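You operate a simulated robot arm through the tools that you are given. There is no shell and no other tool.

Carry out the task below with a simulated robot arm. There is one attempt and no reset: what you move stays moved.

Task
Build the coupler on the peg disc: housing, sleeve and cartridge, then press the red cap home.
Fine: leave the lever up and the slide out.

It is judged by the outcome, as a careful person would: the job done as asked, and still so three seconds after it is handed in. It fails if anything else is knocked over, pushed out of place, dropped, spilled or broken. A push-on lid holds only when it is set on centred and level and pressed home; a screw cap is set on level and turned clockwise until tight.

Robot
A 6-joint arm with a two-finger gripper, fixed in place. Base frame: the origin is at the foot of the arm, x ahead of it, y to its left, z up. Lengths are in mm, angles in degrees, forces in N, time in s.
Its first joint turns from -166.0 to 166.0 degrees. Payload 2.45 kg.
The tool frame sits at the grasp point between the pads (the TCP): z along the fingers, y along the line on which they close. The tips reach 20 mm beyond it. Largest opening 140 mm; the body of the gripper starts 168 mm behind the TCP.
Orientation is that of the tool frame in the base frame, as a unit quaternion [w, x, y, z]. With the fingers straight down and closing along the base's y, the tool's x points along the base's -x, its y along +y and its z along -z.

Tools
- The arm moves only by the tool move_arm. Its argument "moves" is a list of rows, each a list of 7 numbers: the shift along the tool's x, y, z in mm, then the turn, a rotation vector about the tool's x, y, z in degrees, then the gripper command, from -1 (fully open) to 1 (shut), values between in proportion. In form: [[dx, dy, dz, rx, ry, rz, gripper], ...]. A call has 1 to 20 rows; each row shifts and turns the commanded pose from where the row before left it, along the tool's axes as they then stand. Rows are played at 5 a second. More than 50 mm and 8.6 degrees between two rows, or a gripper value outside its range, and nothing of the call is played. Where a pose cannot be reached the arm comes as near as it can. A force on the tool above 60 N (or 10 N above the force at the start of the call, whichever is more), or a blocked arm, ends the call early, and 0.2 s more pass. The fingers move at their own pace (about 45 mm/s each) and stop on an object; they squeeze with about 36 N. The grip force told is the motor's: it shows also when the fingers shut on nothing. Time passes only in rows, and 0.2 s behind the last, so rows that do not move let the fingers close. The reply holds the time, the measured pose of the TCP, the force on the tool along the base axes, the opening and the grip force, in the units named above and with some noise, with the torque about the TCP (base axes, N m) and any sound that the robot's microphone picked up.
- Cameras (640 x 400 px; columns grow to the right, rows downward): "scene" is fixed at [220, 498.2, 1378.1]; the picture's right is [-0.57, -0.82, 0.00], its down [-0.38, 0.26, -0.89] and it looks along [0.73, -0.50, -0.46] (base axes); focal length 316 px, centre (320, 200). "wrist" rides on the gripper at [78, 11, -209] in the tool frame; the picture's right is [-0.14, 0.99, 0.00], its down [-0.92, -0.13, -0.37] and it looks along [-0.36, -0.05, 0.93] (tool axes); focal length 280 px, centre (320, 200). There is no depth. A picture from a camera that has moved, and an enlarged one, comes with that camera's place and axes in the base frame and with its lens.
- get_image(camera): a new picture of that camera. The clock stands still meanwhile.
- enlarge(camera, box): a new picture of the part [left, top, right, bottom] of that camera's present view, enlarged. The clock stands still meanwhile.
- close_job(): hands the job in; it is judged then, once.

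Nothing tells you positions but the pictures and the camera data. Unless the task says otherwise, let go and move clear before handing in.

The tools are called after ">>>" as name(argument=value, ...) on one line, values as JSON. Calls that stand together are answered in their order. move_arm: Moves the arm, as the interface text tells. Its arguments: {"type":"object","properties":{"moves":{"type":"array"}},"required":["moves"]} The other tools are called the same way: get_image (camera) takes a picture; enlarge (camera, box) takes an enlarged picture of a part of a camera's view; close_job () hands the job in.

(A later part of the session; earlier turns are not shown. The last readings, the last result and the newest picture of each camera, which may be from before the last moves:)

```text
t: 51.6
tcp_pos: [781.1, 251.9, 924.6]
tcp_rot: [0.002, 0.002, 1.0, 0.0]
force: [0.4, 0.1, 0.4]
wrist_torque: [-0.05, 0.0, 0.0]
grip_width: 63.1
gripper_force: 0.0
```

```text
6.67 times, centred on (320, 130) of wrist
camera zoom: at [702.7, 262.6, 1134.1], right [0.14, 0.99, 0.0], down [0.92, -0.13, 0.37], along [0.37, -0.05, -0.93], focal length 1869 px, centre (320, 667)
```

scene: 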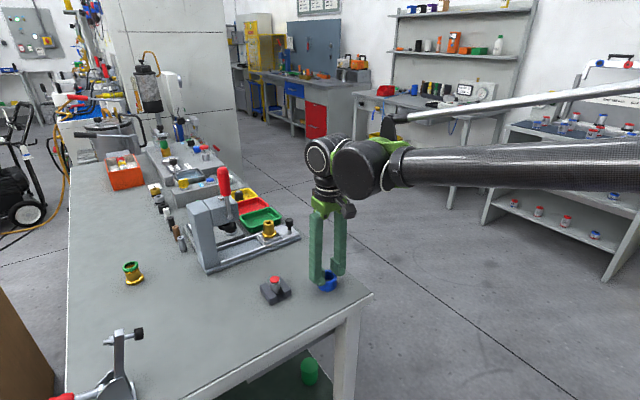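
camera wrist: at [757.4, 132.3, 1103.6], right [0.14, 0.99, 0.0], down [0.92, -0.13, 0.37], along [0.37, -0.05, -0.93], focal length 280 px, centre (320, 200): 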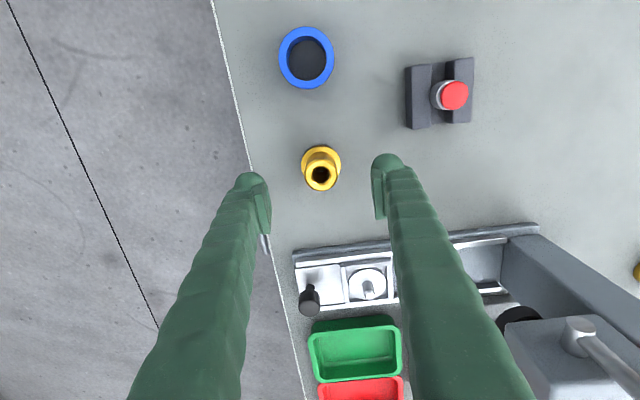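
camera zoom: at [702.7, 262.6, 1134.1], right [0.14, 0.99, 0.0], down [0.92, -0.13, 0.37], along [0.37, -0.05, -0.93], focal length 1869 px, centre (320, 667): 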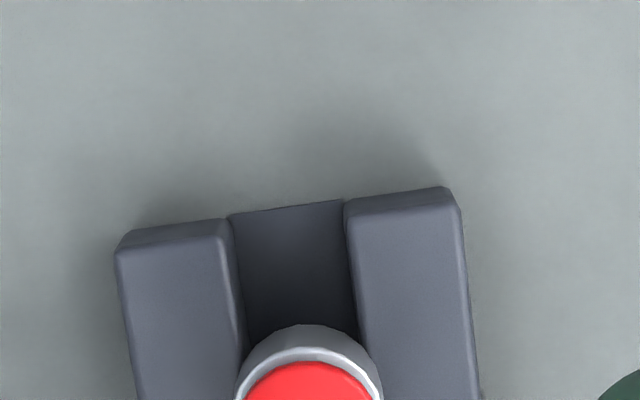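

Cartridge: body ≈26 mm dia from z≈810–828 resting on the holder blocks, cap above it at (779.5,250). I'm descending so the tips stay just above the blocks and the pads meet the metal body below the cap.

>>> move_arm(moves=[[1.2, -1.7, 20, 0, 0, 0, 0.1], [0, 0, 25, 0, 0, 0, 0.1], [0, 0, 20, 0, 0, 0, 0.1], [0, 0, 15, 0, 0, 0, 0.1], [0, 0, 8, 0, 0, 0, 0.1], [0, 0, 0, 0, 0, 0, 0.1], [0, 0, 0, 0, 0, 0, 0.1]])

>>> enlarge(camera="scene", box=[245, 250, 310, 306])

>>> enlarge(camera="wrist", box=[260, 110, 380, 220])

```text
t: 53.2
tcp_pos: [780.9, 248.3, 835.6]
tcp_rot: [0.002, 0.001, 1.0, 0.0]
force: [0.9, -0.3, 0.9]
wrist_torque: [0.02, 0.01, 0.01]
grip_width: 63.0
gripper_force: 0.0
```

```text
7.14 times, centred on (278, 278) of scene
camera zoom: at [220.0, 498.2, 1378.1], right [-0.57, -0.82, 0.0], down [-0.38, 0.26, -0.89], along [0.73, -0.5, -0.46], focal length 2256 px, centre (624, -357)
```

zoom: 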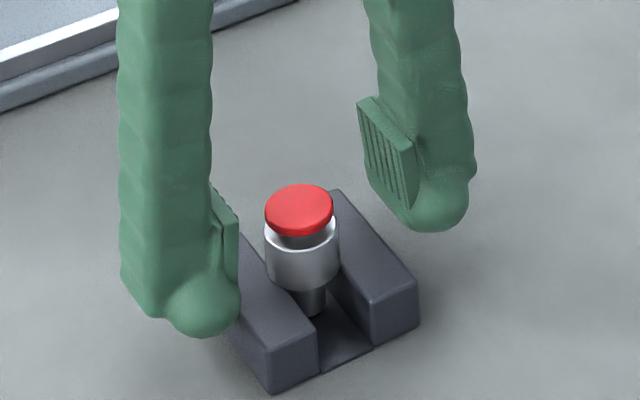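

```text
3.64 times, centred on (320, 165) of wrist
camera zoom: at [700.8, 259.3, 1044.6], right [0.14, 0.99, 0.0], down [0.92, -0.13, 0.37], along [0.37, -0.05, -0.93], focal length 1020 px, centre (320, 327)
```

zoom: 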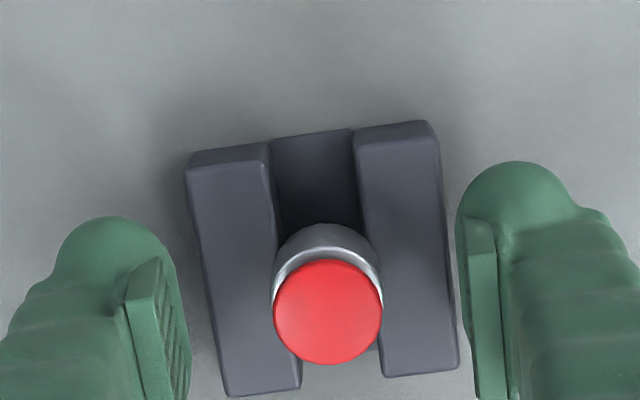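

>>> move_arm(moves=[[0, 1.7, 2, 0, 0, 0, 0.1], [0, 0, 1.5, 0, 0, 0, 0.3], [0, 0, 0, 0, 0, 0, 0.5], [0, 0, 0, 0, 0, 0, 0.5], [0, 0, 0, 0, 0, 0, 0.5]])

>>> enlarge(camera="scene", box=[258, 265, 298, 303])

>>> enlarge(camera="wrist", box=[260, 110, 380, 220])

```text
t: 54.4
tcp_pos: [779.0, 249.2, 831.2]
tcp_rot: [0.002, 0.001, 1.0, 0.0]
force: [-0.1, -0.3, 1.3]
wrist_torque: [0.0, -0.01, 0.0]
grip_width: 35.6
gripper_force: 0.5
```

```text
10.53 times, centred on (278, 284) of scene
camera zoom: at [220.0, 498.2, 1378.1], right [-0.57, -0.82, 0.0], down [-0.38, 0.26, -0.89], along [0.73, -0.5, -0.46], focal length 3325 px, centre (762, -684)
```

zoom: 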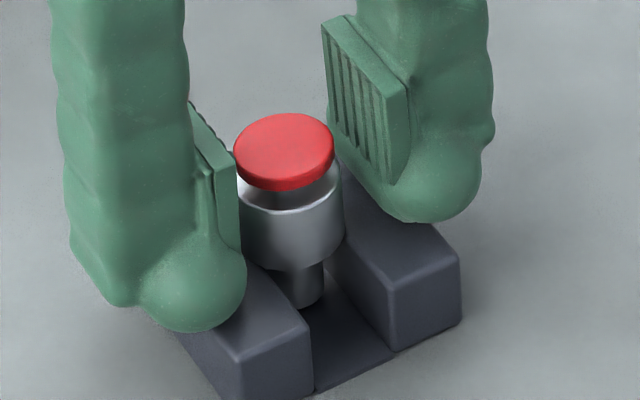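

```text
3.64 times, centred on (320, 165) of wrist
camera zoom: at [700.8, 260.8, 1041.5], right [0.14, 0.99, 0.0], down [0.92, -0.13, 0.37], along [0.37, -0.05, -0.93], focal length 1020 px, centre (320, 327)
```

zoom: 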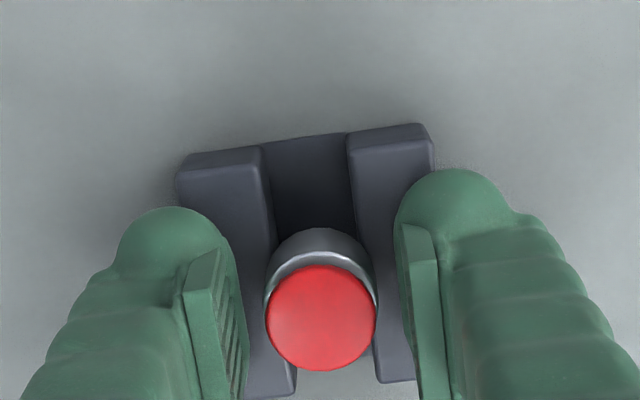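

The tips clear the blocks and the cartridge is centred. Closing on the body.

>>> move_arm(moves=[[0, 0, 0, 0, 0, 0, 0.62], [0, 0, 0, 0, 0, 0, 0.75], [0, 0, 0, 0, 0, 0, 0.75]])

>>> enlarge(camera="scene", box=[258, 265, 298, 303])

>>> enlarge(camera="wrist", box=[260, 110, 380, 220])

```text
t: 55.2
tcp_pos: [779.8, 249.2, 832.8]
tcp_rot: [0.001, 0.001, 1.0, 0.0]
force: [0.0, 0.3, 3.9]
wrist_torque: [-0.02, 0.05, 0.03]
grip_width: 23.9
gripper_force: 36.0
```

```text
10.53 times, centred on (278, 284) of scene
camera zoom: at [220.0, 498.2, 1378.1], right [-0.57, -0.82, 0.0], down [-0.38, 0.26, -0.89], along [0.73, -0.5, -0.46], focal length 3325 px, centre (762, -684)
```

zoom: 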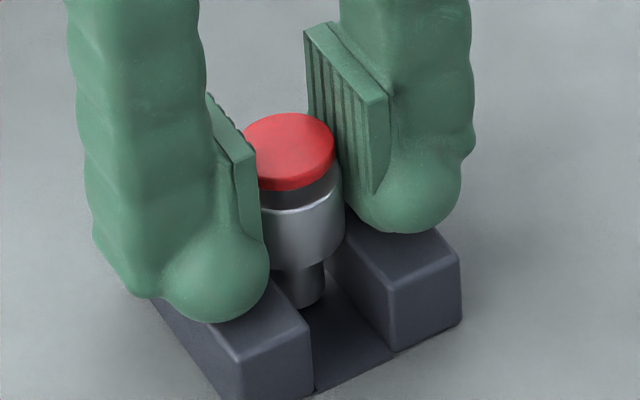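

```text
3.64 times, centred on (320, 165) of wrist
camera zoom: at [700.7, 260.7, 1041.6], right [0.14, 0.99, 0.0], down [0.92, -0.13, 0.37], along [0.37, -0.05, -0.93], focal length 1020 px, centre (320, 327)
```

zoom: 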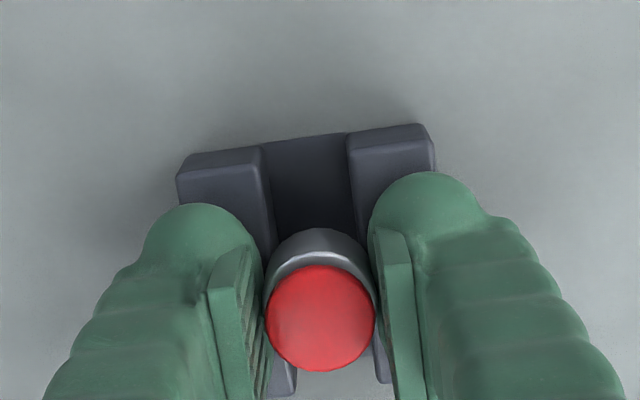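

Grip width 23.9 mm suggests I'm holding the cap rather than the ~25 mm body. I'd rather hold the body: opening a little, lowering carefully to the blocks, and trying again.

>>> move_arm(moves=[[0, 0, 0, 0, 0, 0, 0.5], [0, 0, 0, 0, 0, 0, 0.5], [0, 0, 1, 0, 0, 0, 0.5], [0, 0, 1, 0, 0, 0, 0.5], [0, 0, 0, 0, 0, 0, 0.5]])

>>> enlarge(camera="scene", box=[258, 265, 298, 303])

```text
t: 56.4
tcp_pos: [779.6, 249.2, 831.5]
tcp_rot: [0.003, 0.0, 1.0, 0.0]
force: [2.4, 2.1, 26.8]
wrist_torque: [0.03, -0.05, 0.01]
grip_width: 33.6
gripper_force: 0.1
```

```text
10.53 times, centred on (278, 284) of scene
camera zoom: at [220.0, 498.2, 1378.1], right [-0.57, -0.82, 0.0], down [-0.38, 0.26, -0.89], along [0.73, -0.5, -0.46], focal length 3325 px, centre (762, -684)
```

zoom: 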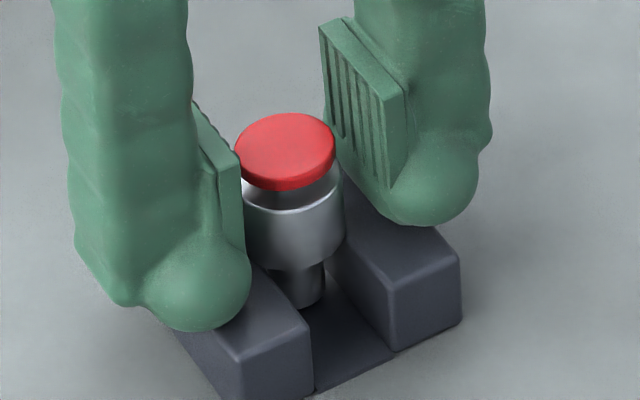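

The tips now touch the holder blocks (27 N), so that's as low as the fingers can go. I'll back off 1.5 mm, re-close, and test-lift a few mm to see whether the whole cartridge comes along.

>>> move_arm(moves=[[0, 0, -1.5, 0, 0, 0, 0.5], [0, 0, 0, 0, 0, 0, 0.62], [0, 0, 0, 0, 0, 0, 0.8], [0, 0, 0, 0, 0, 0, 0.8], [0, 0, -1, 0, 0, 0, 0.8], [0, 0, -1, 0, 0, 0, 0.8], [0, 0, -1, 0, 0, 0, 0.8], [0, 0, -1, 0, 0, 0, 0.8], [0, 0, 0, 0, 0, 0, 0.8]])

>>> enlarge(camera="scene", box=[258, 265, 298, 303])

>>> enlarge(camera="wrist", box=[260, 110, 380, 220])

```text
t: 58.4
tcp_pos: [779.7, 249.2, 836.5]
tcp_rot: [0.002, 0.0, 1.0, 0.0]
force: [0.1, -0.8, -0.4]
wrist_torque: [0.04, 0.02, 0.0]
grip_width: 23.7
gripper_force: 35.5
```

```text
10.53 times, centred on (278, 284) of scene
camera zoom: at [220.0, 498.2, 1378.1], right [-0.57, -0.82, 0.0], down [-0.38, 0.26, -0.89], along [0.73, -0.5, -0.46], focal length 3325 px, centre (762, -684)
```

zoom: 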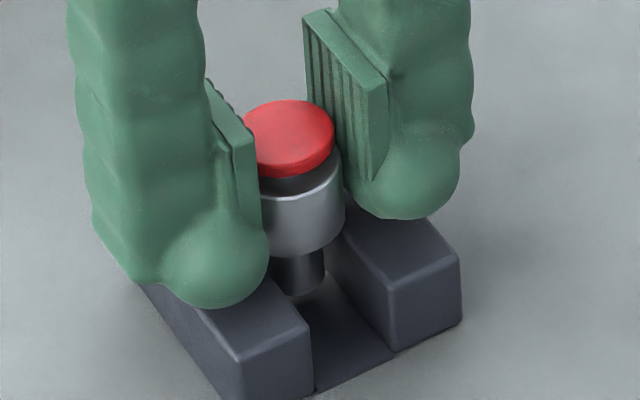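

```text
3.64 times, centred on (320, 165) of wrist
camera zoom: at [701.0, 260.6, 1045.6], right [0.14, 0.99, 0.0], down [0.92, -0.13, 0.37], along [0.37, -0.05, -0.93], focal length 1020 px, centre (320, 327)
```

zoom: 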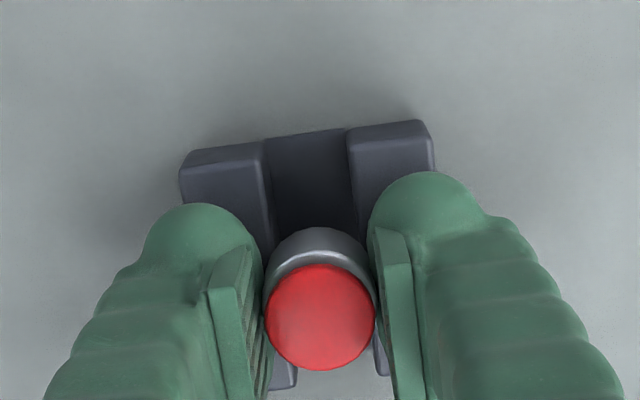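

The whole cartridge (cap, body and stem) lifts together. I'm continuing the lift gently, then moving −y at height.

>>> move_arm(moves=[[0, 0, -4, 0, 0, 0, 0.8], [0, 0, -8, 0, 0, 0, 0.8], [0, 0, -12, 0, 0, 0, 0.8], [0, 0, -18, 0, 0, 0, 0.8], [0, 0, -20, 0, 0, 0, 0.8], [0, 0, -20, 0, 0, 0, 0.8], [0, 0, -14, 0, 0, 0, 0.8], [0, -10, 0, 0, 0, 0, 0.8], [0, -20, 0, 0, 0, 0, 0.8], [0, -20, 0, 0, 0, 0, 0.8], [0, -20, 0, 0, 0, 0, 0.8], [0, -13, 0, 0, 0, 0, 0.8], [0, -6.6, 0, 0, 0, 0, 0.8], [0, 0, 0, 0, 0, 0, 0.8]])

>>> enlarge(camera="scene", box=[260, 180, 340, 260])

>>> enlarge(camera="wrist", box=[260, 110, 380, 220])

>>> enlarge(camera="scene", box=[240, 250, 320, 310])

```text
t: 61.4
tcp_pos: [780.1, 159.8, 934.1]
tcp_rot: [0.002, 0.0, 1.0, 0.0]
force: [0.1, -0.1, -0.3]
wrist_torque: [0.02, -0.05, 0.02]
grip_width: 23.9
gripper_force: 36.3
```

```text
5.00 times, centred on (300, 220) of scene
camera zoom: at [220.0, 498.2, 1378.1], right [-0.57, -0.82, 0.0], down [-0.38, 0.26, -0.89], along [0.73, -0.5, -0.46], focal length 1580 px, centre (420, 100)
```

zoom: 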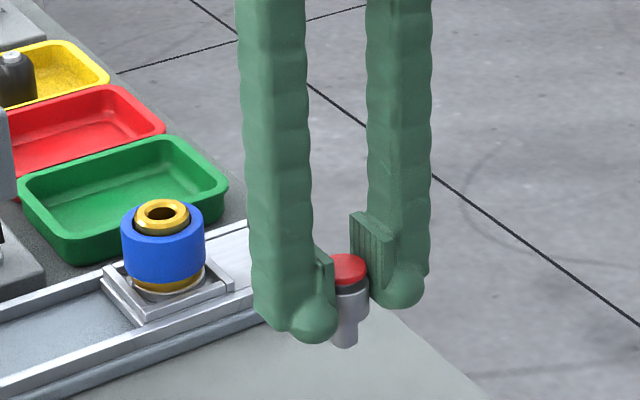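

```text
3.64 times, centred on (320, 165) of wrist
camera zoom: at [700.5, 170.6, 1142.9], right [0.14, 0.99, 0.0], down [0.92, -0.13, 0.37], along [0.37, -0.05, -0.93], focal length 1020 px, centre (320, 327)
```

zoom: 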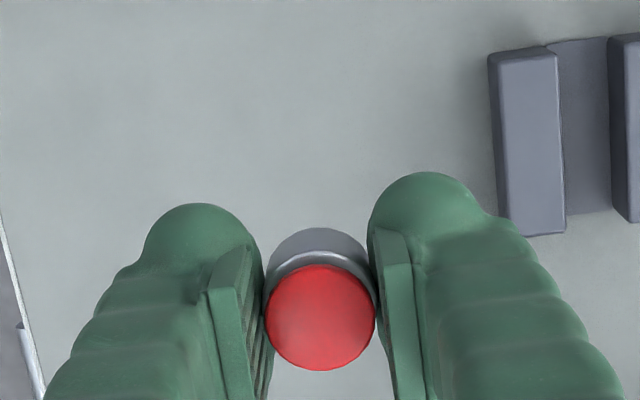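

```text
6.67 times, centred on (280, 280) of scene
camera zoom: at [220.0, 498.2, 1378.1], right [-0.57, -0.82, 0.0], down [-0.38, 0.26, -0.89], along [0.73, -0.5, -0.46], focal length 2106 px, centre (587, -333)
```

zoom: 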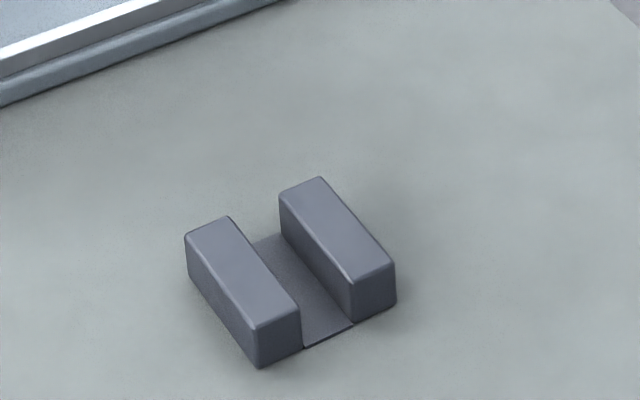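

The cartridge is held upright and the holder hasn't moved. I'm carrying it to above the housing bore.

>>> move_arm(moves=[[-12, 0, 0, 0, 0, 0, 0.8], [-22, 0, 0, 0, 0, 0, 0.8], [-22, 0, 0, 0, 0, 0, 0.8], [-22, 0, 0, 0, 0, 0, 0.8], [-22, 0, 0, 0, 0, 0, 0.8], [-22, 0, 0, 0, 0, 0, 0.8], [-22, 0, 0, 0, 0, 0, 0.8], [-22, 0, 0, 0, 0, 0, 0.8], [-22, 0, 0, 0, 0, 0, 0.8], [-14, 0, 0, 0, 0, 0, 0.8], [-8, 0, 0, 0, 0, 0, 0.8], [0, 0, 0, 0, 0, 0, 0.8], [0, 0, 0, 0, 0, 0, 0.8]])

>>> enlarge(camera="scene", box=[240, 190, 310, 250])

>>> enlarge(camera="wrist", box=[270, 120, 370, 220])

```text
t: 64.2
tcp_pos: [991.1, 160.8, 932.0]
tcp_rot: [0.001, 0.001, 1.0, 0.0]
force: [0.3, 0.7, -0.8]
wrist_torque: [0.0, -0.03, -0.03]
grip_width: 23.4
gripper_force: 35.5
```

```text
6.67 times, centred on (275, 220) of scene
camera zoom: at [220.0, 498.2, 1378.1], right [-0.57, -0.82, 0.0], down [-0.38, 0.26, -0.89], along [0.73, -0.5, -0.46], focal length 2106 px, centre (620, 67)
```

zoom: 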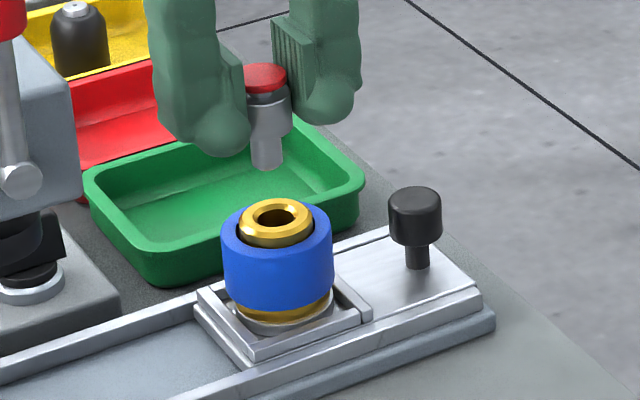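

```text
4.00 times, centred on (320, 170) of wrist
camera zoom: at [910.9, 172.9, 1141.6], right [0.14, 0.99, 0.0], down [0.92, -0.13, 0.37], along [0.37, -0.05, -0.93], focal length 1122 px, centre (320, 320)
```

zoom: 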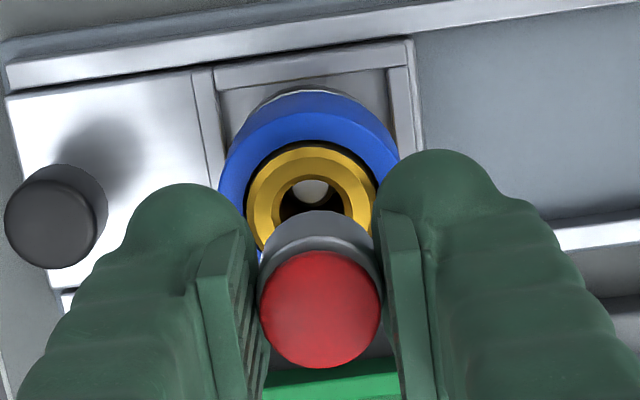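

Slight offset: the cartridge is ~2 mm too far in +y. I'm correcting and lowering to just above the bore.

>>> move_arm(moves=[[0, -2.2, 5, 0, 0, 0, 0.8], [0, 0, 8, 0, 0, 0, 0.8], [0, 0, 6, 0, 0, 0, 0.8], [0, 0, 0, 0, 0, 0, 0.8], [0, 0, 0, 0, 0, 0, 0.8]])

>>> enlarge(camera="scene", box=[250, 195, 300, 240])

>>> enlarge(camera="wrist", box=[270, 120, 370, 220])

```text
t: 65.4
tcp_pos: [988.8, 158.7, 913.2]
tcp_rot: [0.002, 0.001, 1.0, 0.001]
force: [-0.3, 0.4, -0.8]
wrist_torque: [0.04, -0.04, 0.0]
grip_width: 23.8
gripper_force: 35.8
```

```text
8.89 times, centred on (275, 218) of scene
camera zoom: at [220.0, 498.2, 1378.1], right [-0.57, -0.82, 0.0], down [-0.38, 0.26, -0.89], along [0.73, -0.5, -0.46], focal length 2808 px, centre (720, 44)
```

zoom: 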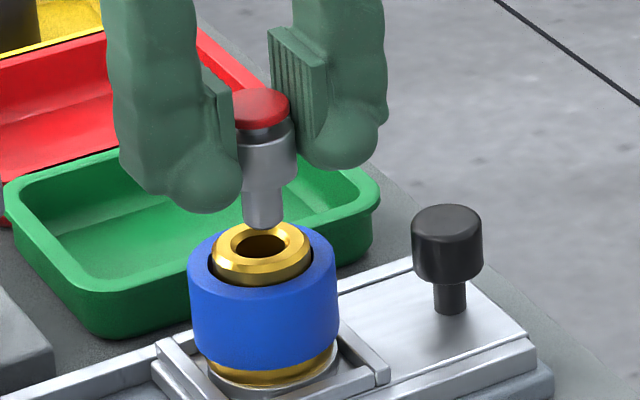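

```text
4.00 times, centred on (320, 170) of wrist
camera zoom: at [910.3, 169.7, 1122.3], right [0.14, 0.99, 0.0], down [0.92, -0.13, 0.37], along [0.37, -0.05, -0.93], focal length 1122 px, centre (320, 320)
```

zoom: 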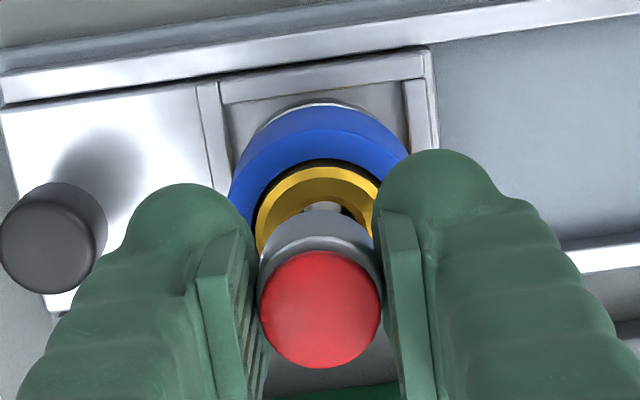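

Aligned within ~1 mm. I'm applying +1 mm in x and lowering the stem into the bore in small steps.

>>> move_arm(moves=[[-1, 0.2, 2, 0, 0, 0, 0.8], [0, 0, 2, 0, 0, 0, 0.8], [0, 0, 2, 0, 0, 0, 0.8], [0, 0, 2, 0, 0, 0, 0.8], [0, 0, 2, 0, 0, 0, 0.8], [0, 0, 2, 0, 0, 0, 0.8], [0, 0, 0, 0, 0, 0, 0.8]])

>>> enlarge(camera="scene", box=[250, 195, 300, 240])

>>> enlarge(camera="wrist", box=[270, 120, 370, 220])

```text
t: 67.0
tcp_pos: [991.1, 158.0, 903.1]
tcp_rot: [0.001, 0.001, 1.0, 0.0]
force: [0.0, -0.6, -0.9]
wrist_torque: [0.02, 0.01, 0.02]
grip_width: 23.7
gripper_force: 36.1
```

```text
8.89 times, centred on (275, 218) of scene
camera zoom: at [220.0, 498.2, 1378.1], right [-0.57, -0.82, 0.0], down [-0.38, 0.26, -0.89], along [0.73, -0.5, -0.46], focal length 2808 px, centre (720, 44)
```

zoom: 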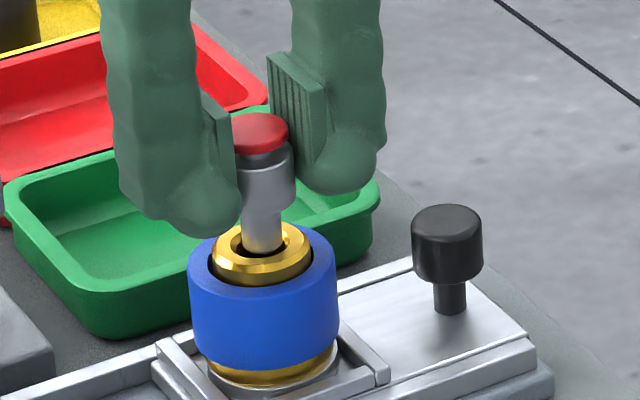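

```text
4.00 times, centred on (320, 170) of wrist
camera zoom: at [911.6, 170.2, 1112.2], right [0.14, 0.99, 0.0], down [0.92, -0.13, 0.37], along [0.37, -0.05, -0.93], focal length 1122 px, centre (320, 320)
```

zoom: 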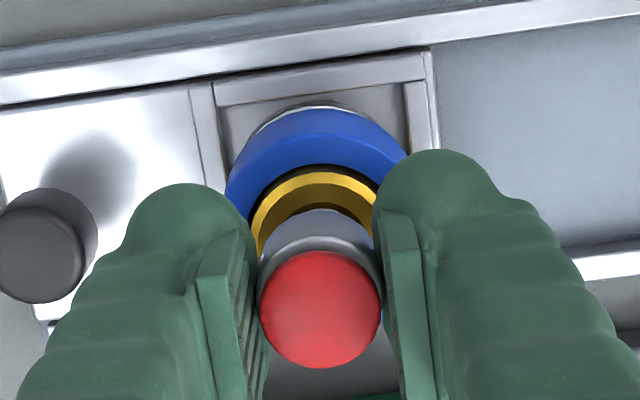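

>>> move_arm(moves=[[0, 0, 2, 0, 0, 0, 0.8], [0, 0, 2, 0, 0, 0, 0.8], [0, 0, 2, 0, 0, 0, 0.8], [0, 0, 2, 0, 0, 0, 0.8], [0, 0, 0, 0, 0, 0, 0.8]])

>>> enlarge(camera="scene", box=[250, 195, 300, 240])

```text
t: 68.2
tcp_pos: [990.8, 157.8, 894.8]
tcp_rot: [0.002, 0.001, 1.0, 0.0]
force: [-0.1, 1.4, -1.8]
wrist_torque: [-0.01, 0.01, -0.01]
grip_width: 23.9
gripper_force: 35.8
```

```text
8.89 times, centred on (275, 218) of scene
camera zoom: at [220.0, 498.2, 1378.1], right [-0.57, -0.82, 0.0], down [-0.38, 0.26, -0.89], along [0.73, -0.5, -0.46], focal length 2808 px, centre (720, 44)
```

zoom: 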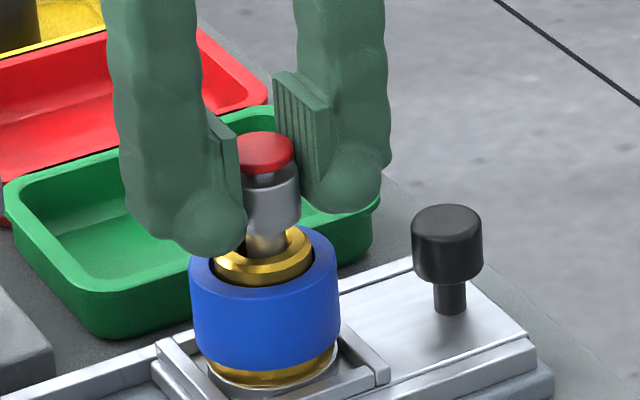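

>>> move_arm(moves=[[0, 0, 2, 0, 0, 0, 0.8], [0, 0, 1.5, 0, 0, 0, 0.8], [0, 0, 1, 0, 0, 0, 0.8], [0, 0, 0, 0, 0, 0, 0.8]])

>>> enlarge(camera="scene", box=[250, 195, 300, 240])

>>> enlarge(camera="wrist", box=[270, 120, 370, 220])

```text
t: 69.2
tcp_pos: [991.2, 158.0, 888.0]
tcp_rot: [0.002, 0.001, 1.0, 0.0]
force: [0.3, 1.1, -0.4]
wrist_torque: [0.0, 0.0, 0.02]
grip_width: 23.6
gripper_force: 35.8
```

```text
8.89 times, centred on (275, 218) of scene
camera zoom: at [220.0, 498.2, 1378.1], right [-0.57, -0.82, 0.0], down [-0.38, 0.26, -0.89], along [0.73, -0.5, -0.46], focal length 2808 px, centre (720, 44)
```

zoom: 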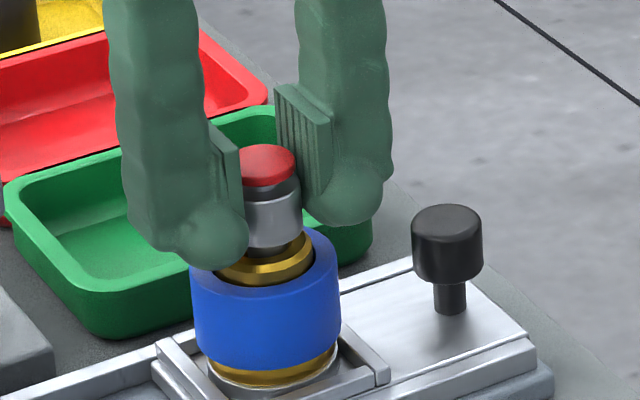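

```text
4.00 times, centred on (320, 170) of wrist
camera zoom: at [911.8, 168.5, 1099.0], right [0.14, 0.99, 0.0], down [0.92, -0.13, 0.37], along [0.37, -0.05, -0.93], focal length 1122 px, centre (320, 320)
```

zoom: 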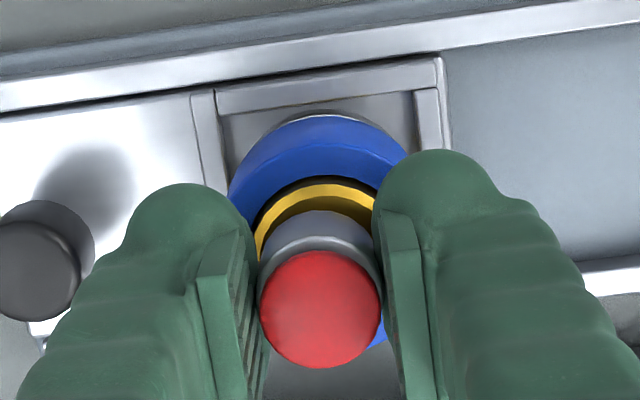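

>>> move_arm(moves=[[0, 0, 1, 0, 0, 0, 0.8], [0, 0, 1, 0, 0, 0, 0.8], [0, 0, 1, 0, 0, 0, 0.8], [0, 0, 0, 0, 0, 0, 0.8]])

>>> enlarge(camera="scene", box=[250, 195, 300, 240])

```text
t: 70.2
tcp_pos: [991.0, 156.8, 886.5]
tcp_rot: [0.002, 0.001, 1.0, 0.0]
force: [0.4, 0.4, 0.2]
wrist_torque: [-0.01, 0.0, -0.02]
grip_width: 23.5
gripper_force: 36.2
```

```text
8.89 times, centred on (275, 218) of scene
camera zoom: at [220.0, 498.2, 1378.1], right [-0.57, -0.82, 0.0], down [-0.38, 0.26, -0.89], along [0.73, -0.5, -0.46], focal length 2808 px, centre (720, 44)
```

zoom: 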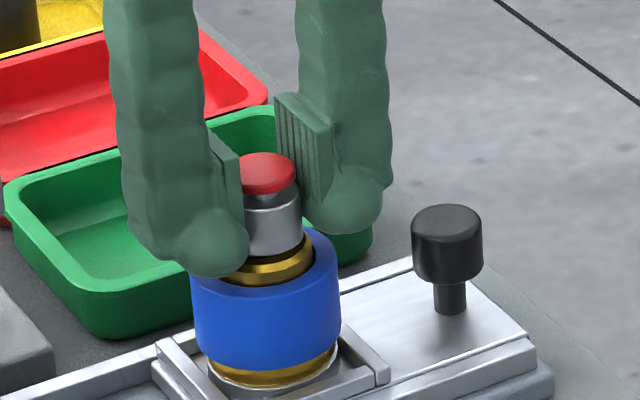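

>>> move_arm(moves=[[0, 0, 1, 0, 0, 0, 0.8], [0, 0, 1, 0, 0, 0, 0.8], [0, 0, 1, 0, 0, 0, 0.8], [0, 0, 0, 0, 0, 0, 0.8]])

>>> enlarge(camera="scene", box=[250, 195, 300, 240])

```text
t: 71.2
tcp_pos: [990.9, 157.7, 884.3]
tcp_rot: [0.001, 0.0, 1.0, -0.001]
force: [0.9, 1.4, 2.2]
wrist_torque: [0.01, -0.05, 0.01]
grip_width: 23.9
gripper_force: 35.9
```

```text
8.89 times, centred on (275, 218) of scene
camera zoom: at [220.0, 498.2, 1378.1], right [-0.57, -0.82, 0.0], down [-0.38, 0.26, -0.89], along [0.73, -0.5, -0.46], focal length 2808 px, centre (720, 44)
```

zoom: 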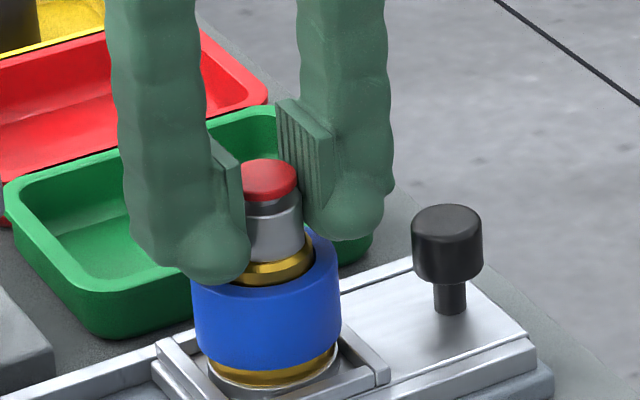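

>>> move_arm(moves=[[0, 0, 0.7, 0, 0, 0, 0.8], [0, 0, 0.7, 0, 0, 0, 0.8], [0, 0, 0, 0, 0, 0, 0.8]])

>>> enlarge(camera="scene", box=[255, 205, 290, 235])

>>> enlarge(camera="wrist", box=[270, 120, 370, 220])

```text
t: 72.0
tcp_pos: [989.9, 156.9, 882.9]
tcp_rot: [0.002, 0.001, 1.0, -0.001]
force: [8.6, -0.2, 30.3]
wrist_torque: [0.03, -0.29, 0.0]
grip_width: 23.8
gripper_force: 35.7
```

```text
13.33 times, centred on (272, 220) of scene
camera zoom: at [220.0, 498.2, 1378.1], right [-0.57, -0.82, 0.0], down [-0.38, 0.26, -0.89], along [0.73, -0.5, -0.46], focal length 4212 px, centre (953, -67)
```

zoom: 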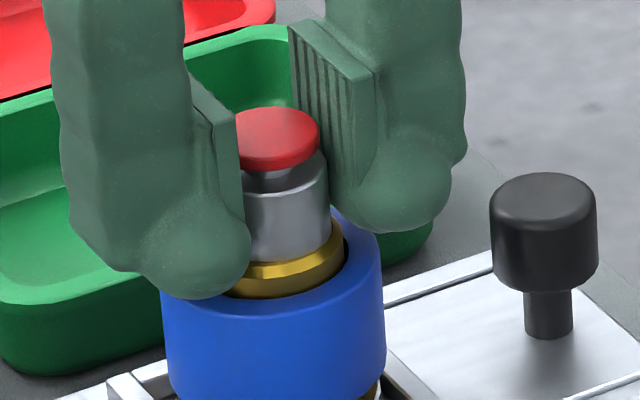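

```text
4.00 times, centred on (320, 170) of wrist
camera zoom: at [910.1, 168.7, 1092.7], right [0.14, 0.99, 0.0], down [0.92, -0.13, 0.37], along [0.37, -0.05, -0.93], focal length 1122 px, centre (320, 320)
```

zoom: 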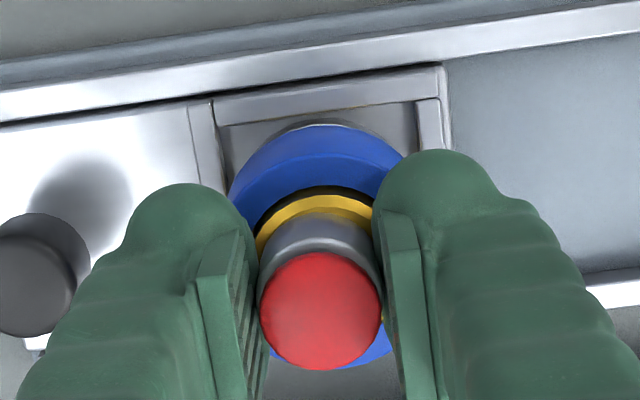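

The cartridge shoulder is down on the housing (30 N). I'm relieving and opening just enough to clear.

>>> move_arm(moves=[[0, 0, -1.2, 0, 0, 0, 0.8], [0, 0, 0, 0, 0, 0, 0.55], [0, 0, 0, 0, 0, 0, 0.4], [0, 0, 0, 0, 0, 0, 0.4], [0, 0, 0, 0, 0, 0, 0.4]])

>>> enlarge(camera="scene", box=[250, 195, 300, 240])

>>> enlarge(camera="wrist", box=[270, 120, 370, 220])

```text
t: 73.2
tcp_pos: [990.2, 158.2, 882.4]
tcp_rot: [0.001, 0.001, 1.0, 0.0]
force: [-0.2, 0.1, 0.4]
wrist_torque: [-0.02, 0.0, 0.0]
grip_width: 42.4
gripper_force: 0.1
```

```text
8.89 times, centred on (275, 218) of scene
camera zoom: at [220.0, 498.2, 1378.1], right [-0.57, -0.82, 0.0], down [-0.38, 0.26, -0.89], along [0.73, -0.5, -0.46], focal length 2808 px, centre (720, 44)
```

zoom: 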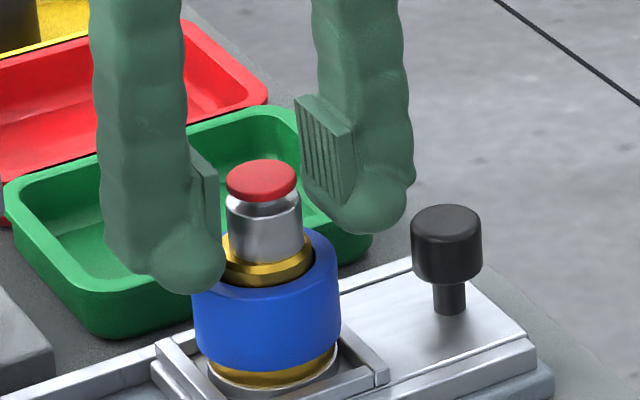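

```text
4.00 times, centred on (320, 170) of wrist
camera zoom: at [910.7, 169.2, 1093.2], right [0.14, 0.99, 0.0], down [0.92, -0.13, 0.37], along [0.37, -0.05, -0.93], focal length 1122 px, centre (320, 320)
```

zoom: 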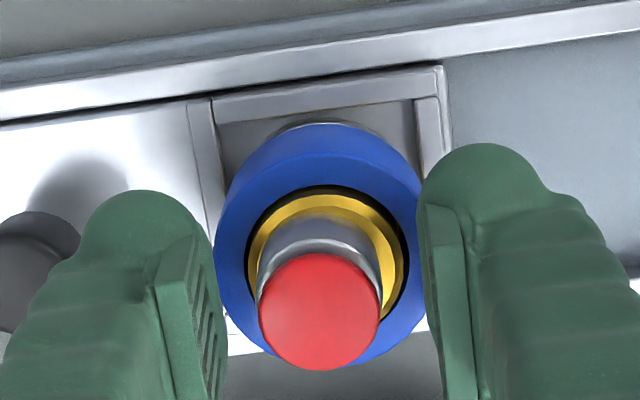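

The cartridge stands in the housing with its cap still proud. I'm rising clear, closing the fingers, and lining up over the cap to press it.

>>> move_arm(moves=[[0, 0, -5, 0, 0, 0, 0.4], [0, 0, -10, 0, 0, 0, 0.4], [0, 0, -15, 0, 0, 0, 0.4], [0, 0, -18, 0, 0, 0, 0.4], [-1, 0, 0, 0, 0, 0, 1], [0, 0, 0, 0, 0, 0, 1], [0, 0, 0, 0, 0, 0, 1], [0, 0, 0, 0, 0, 0, 1]])

>>> enlarge(camera="scene", box=[245, 185, 305, 240])

>>> enlarge(camera="wrist", box=[260, 110, 380, 220])

```text
t: 75.0
tcp_pos: [991.7, 157.2, 932.0]
tcp_rot: [0.002, 0.002, 1.0, 0.0]
force: [-1.0, -0.4, 0.4]
wrist_torque: [-0.02, 0.03, -0.03]
grip_width: 0.1
gripper_force: 29.1
```

```text
7.27 times, centred on (275, 212) of scene
camera zoom: at [220.0, 498.2, 1378.1], right [-0.57, -0.82, 0.0], down [-0.38, 0.26, -0.89], along [0.73, -0.5, -0.46], focal length 2298 px, centre (647, 109)
```

zoom: 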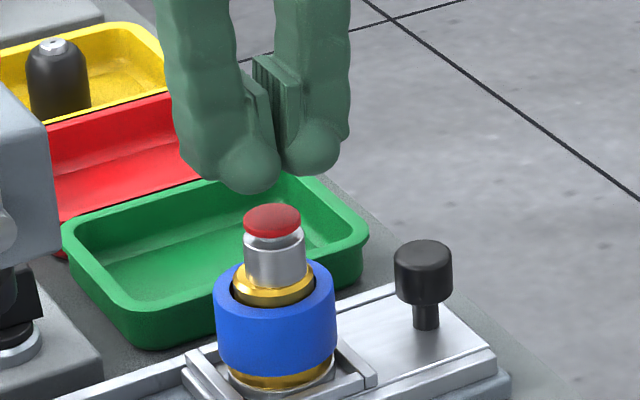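

```text
3.64 times, centred on (320, 165) of wrist
camera zoom: at [911.9, 168.4, 1141.8], right [0.14, 0.99, 0.0], down [0.92, -0.13, 0.37], along [0.37, -0.05, -0.93], focal length 1020 px, centre (320, 327)
```

zoom: 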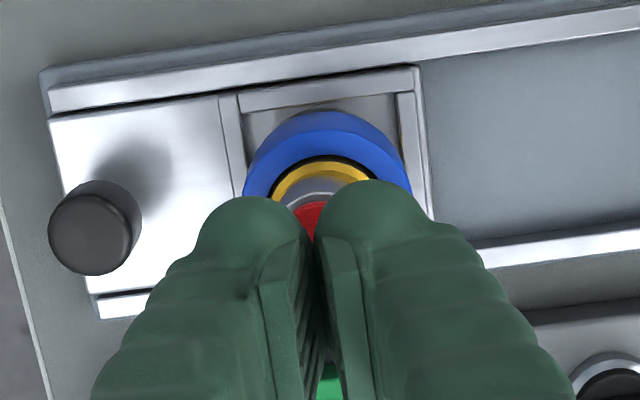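

>>> move_arm(moves=[[0, 0.6, 8, 0, 0, 0, 1], [0, 0, 8, 0, 0, 0, 1], [0, 0, 4, 0, 0, 0, 1], [0, 0, 0, 0, 0, 0, 1], [0, 0, 0, 0, 0, 0, 1]])

>>> enlarge(camera="scene", box=[250, 190, 300, 235])

>>> enlarge(camera="wrist", box=[270, 120, 370, 220])

```text
t: 76.2
tcp_pos: [992.5, 156.8, 912.2]
tcp_rot: [0.001, 0.001, 1.0, 0.0]
force: [-0.2, -0.7, 0.6]
wrist_torque: [0.01, -0.03, -0.04]
grip_width: 0.0
gripper_force: 29.6
```

```text
8.89 times, centred on (275, 212) of scene
camera zoom: at [220.0, 498.2, 1378.1], right [-0.57, -0.82, 0.0], down [-0.38, 0.26, -0.89], along [0.73, -0.5, -0.46], focal length 2808 px, centre (720, 89)
```

zoom: 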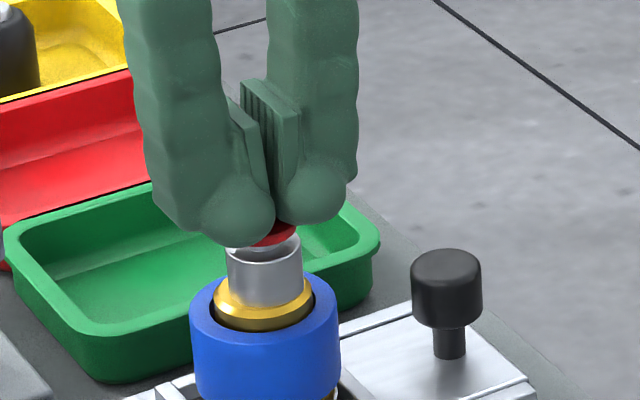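

```text
4.00 times, centred on (320, 170) of wrist
camera zoom: at [912.6, 168.7, 1120.6], right [0.14, 0.99, 0.0], down [0.92, -0.13, 0.37], along [0.37, -0.05, -0.93], focal length 1122 px, centre (320, 320)
```

zoom: 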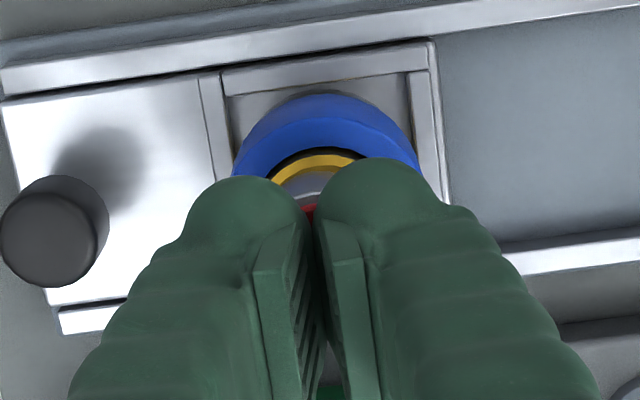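

Fingertips hover just above the cap, symmetric about it. I'm pressing down in 1 mm steps.

>>> move_arm(moves=[[0, 0, 1, 0, 0, 0, 1], [0, 0, 1, 0, 0, 0, 1], [0, 0, 1, 0, 0, 0, 1], [0, 0, 1, 0, 0, 0, 1], [0, 0, 1, 0, 0, 0, 1], [0, 0, 0, 0, 0, 0, 1]])

>>> enlarge(camera="scene", box=[250, 190, 300, 235])

```text
t: 77.6
tcp_pos: [992.4, 159.0, 906.0]
tcp_rot: [0.002, 0.0, 1.0, -0.001]
force: [0.3, 0.4, 7.1]
wrist_torque: [0.0, 0.01, -0.02]
grip_width: 5.9
gripper_force: 29.2
```

```text
8.89 times, centred on (275, 212) of scene
camera zoom: at [220.0, 498.2, 1378.1], right [-0.57, -0.82, 0.0], down [-0.38, 0.26, -0.89], along [0.73, -0.5, -0.46], focal length 2808 px, centre (720, 89)
```

zoom: 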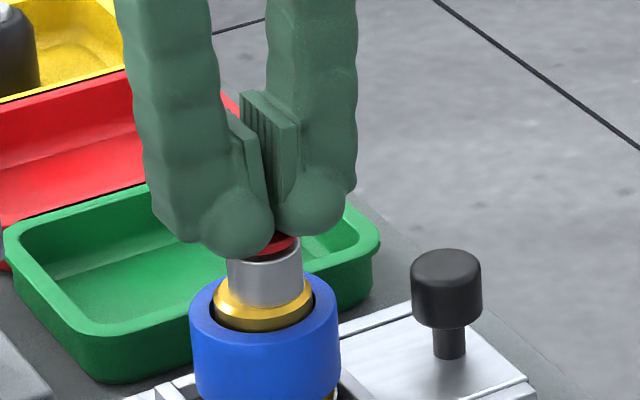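

The cap's edge is prying the two rounded tips apart (5.9 mm), so a two-finger press is poor. I'll rise and press with a single fingertip centred over the cap instead.

>>> move_arm(moves=[[0, 0, -4, 0, 0, 0, 1], [0, 0, -8, 0, 0, 0, 1], [0, 0, -8, 0, 0, 0, 1], [0, -6, 0, 0, 0, 0, 1], [0, -7, 0, 0, 0, 0, 1], [0, 0, 0, 0, 0, 0, 1], [0, 0, 0, 0, 0, 0, 1]])

>>> enlarge(camera="scene", box=[250, 190, 300, 235])

>>> enlarge(camera="wrist", box=[260, 110, 380, 220])

```text
t: 79.2
tcp_pos: [991.6, 143.2, 926.8]
tcp_rot: [0.002, 0.001, 1.0, 0.0]
force: [-0.7, -0.1, 0.3]
wrist_torque: [-0.01, 0.02, -0.03]
grip_width: 0.0
gripper_force: 29.9
```

```text
8.89 times, centred on (275, 212) of scene
camera zoom: at [220.0, 498.2, 1378.1], right [-0.57, -0.82, 0.0], down [-0.38, 0.26, -0.89], along [0.73, -0.5, -0.46], focal length 2808 px, centre (720, 89)
```

zoom: 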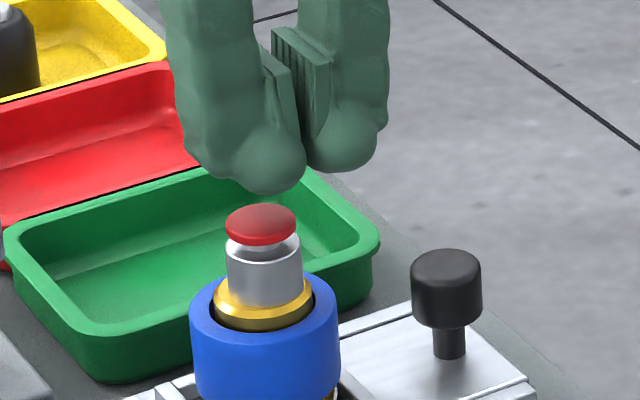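

```text
3.64 times, centred on (320, 165) of wrist
camera zoom: at [913.2, 155.6, 1136.4], right [0.14, 0.99, 0.0], down [0.92, -0.13, 0.37], along [0.37, -0.05, -0.93], focal length 1020 px, centre (320, 327)
```

zoom: 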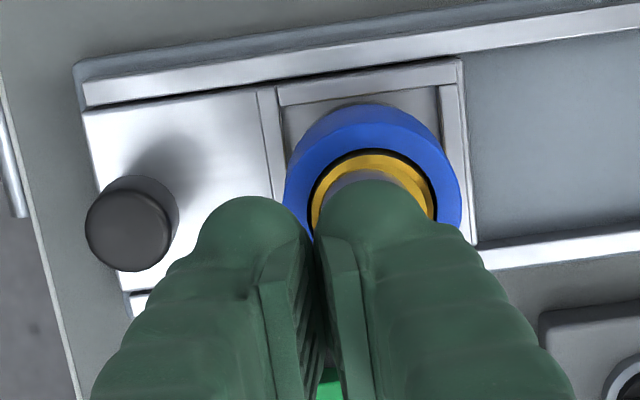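

The +y fingertip is centred over the cap in both views. I'm lowering and pressing in small steps.

>>> move_arm(moves=[[0, 0, 6, 0, 0, 0, 1], [0, 0, 6, 0, 0, 0, 1], [0, 0, 3, 0, 0, 0, 1], [0, 0, 1, 0, 0, 0, 1], [0, 0, 1, 0, 0, 0, 1], [0, 0, 1, 0, 0, 0, 1], [0, 0, 1, 0, 0, 0, 1], [0, 0, 0, 0, 0, 0, 1]])

>>> enlarge(camera="scene", box=[250, 190, 300, 235])

```text
t: 81.0
tcp_pos: [992.0, 146.2, 907.8]
tcp_rot: [0.002, 0.001, 1.0, 0.0]
force: [1.5, -1.6, 5.1]
wrist_torque: [0.03, 0.02, 0.01]
grip_width: 0.1
gripper_force: 29.8
```

```text
8.89 times, centred on (275, 212) of scene
camera zoom: at [220.0, 498.2, 1378.1], right [-0.57, -0.82, 0.0], down [-0.38, 0.26, -0.89], along [0.73, -0.5, -0.46], focal length 2808 px, centre (720, 89)
```

zoom: 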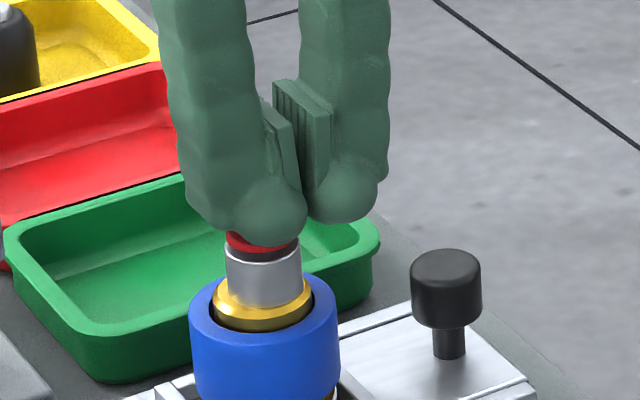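

>>> move_arm(moves=[[0, 0, 0.8, 0, 0, 0, 1], [0, 0, 0.8, 0, 0, 0, 1], [0, 0, 0, 0, 0, 0, 1]])

>>> enlarge(camera="scene", box=[255, 200, 290, 230])

>>> enlarge(camera="wrist", box=[270, 120, 390, 220])

```text
t: 81.8
tcp_pos: [991.0, 146.2, 907.0]
tcp_rot: [0.002, 0.001, 1.0, -0.001]
force: [3.2, -2.6, 8.5]
wrist_torque: [0.02, -0.06, -0.01]
grip_width: 0.0
gripper_force: 29.2
```

```text
13.33 times, centred on (272, 215) of scene
camera zoom: at [220.0, 498.2, 1378.1], right [-0.57, -0.82, 0.0], down [-0.38, 0.26, -0.89], along [0.73, -0.5, -0.46], focal length 4212 px, centre (953, 0)
```

zoom: 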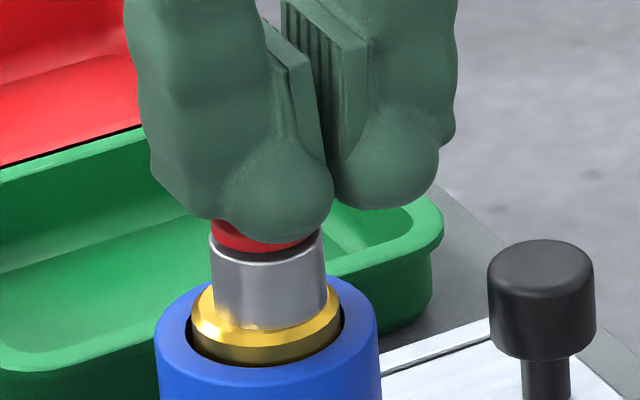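

```text
4.00 times, centred on (330, 170) of wrist
camera zoom: at [911.5, 157.8, 1116.0], right [0.14, 0.99, 0.0], down [0.92, -0.13, 0.37], along [0.37, -0.05, -0.93], focal length 1122 px, centre (280, 320)
```

zoom: 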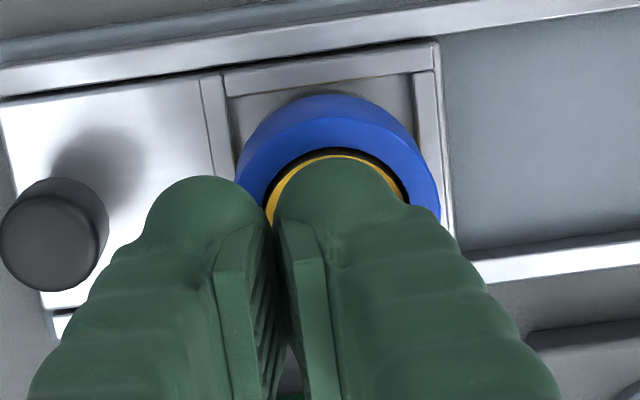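

The reading suggests off-centre contact and the cap may be tilting. I'm lifting to inspect.

>>> move_arm(moves=[[0, 0, -5, 0, 0, 0, 1], [0, 0, -10, 0, 0, 0, 1], [0, 0, -15, 0, 0, 0, 1], [30, 0, -10, 0, 0, 0, 1], [30, 0, 0, 0, 0, 0, 1], [0, 0, 0, 0, 0, 0, 1]])

>>> enlarge(camera="scene", box=[255, 200, 290, 230])

>>> enlarge(camera="wrist", box=[270, 150, 390, 280])

>>> get_image(camera="wrist")

```text
t: 83.2
tcp_pos: [930.6, 145.4, 946.1]
tcp_rot: [0.002, 0.001, 1.0, 0.0]
force: [0.2, -0.3, 0.5]
wrist_torque: [-0.02, -0.02, -0.03]
grip_width: 0.1
gripper_force: 29.7
```

```text
13.33 times, centred on (272, 215) of scene
camera zoom: at [220.0, 498.2, 1378.1], right [-0.57, -0.82, 0.0], down [-0.38, 0.26, -0.89], along [0.73, -0.5, -0.46], focal length 4212 px, centre (953, 0)
```

zoom: 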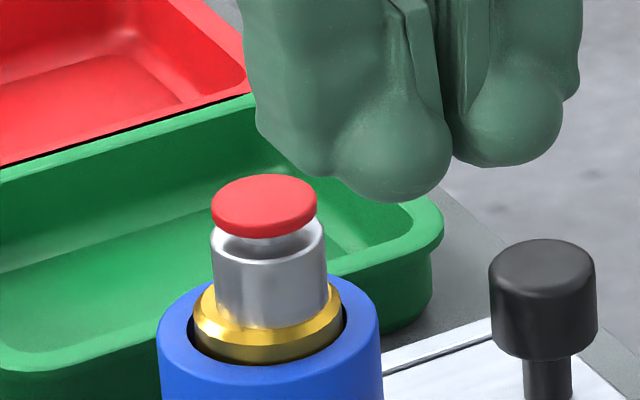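

```text
3.08 times, centred on (330, 215) of wrist
camera zoom: at [851.3, 158.1, 1155.8], right [0.14, 0.99, 0.0], down [0.92, -0.13, 0.37], along [0.37, -0.05, -0.93], focal length 863 px, centre (289, 154)
```

zoom: 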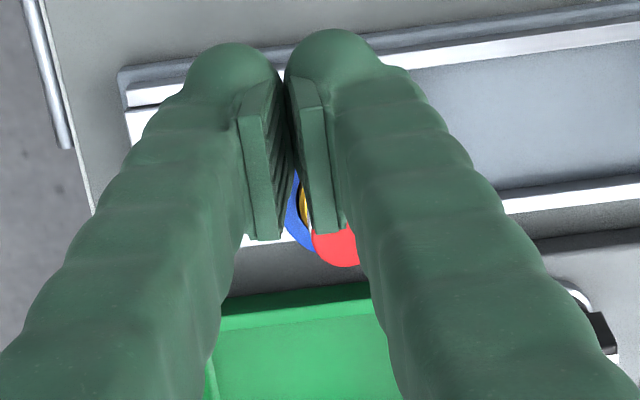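

```text
taken
camera wrist: at [851.3, 158.1, 1155.8], right [0.14, 0.99, 0.0], down [0.92, -0.13, 0.37], along [0.37, -0.05, -0.93], focal length 280 px, centre (320, 200)
```

wrist: 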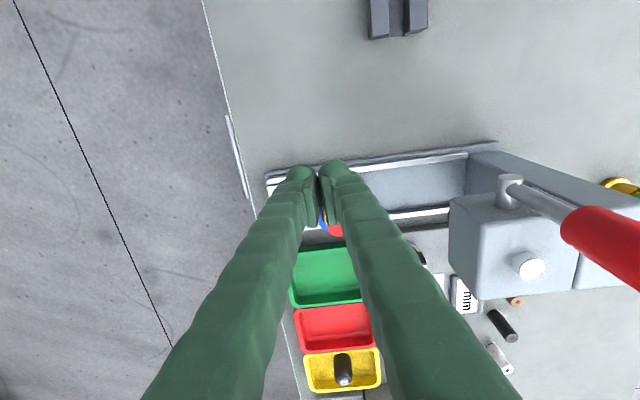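

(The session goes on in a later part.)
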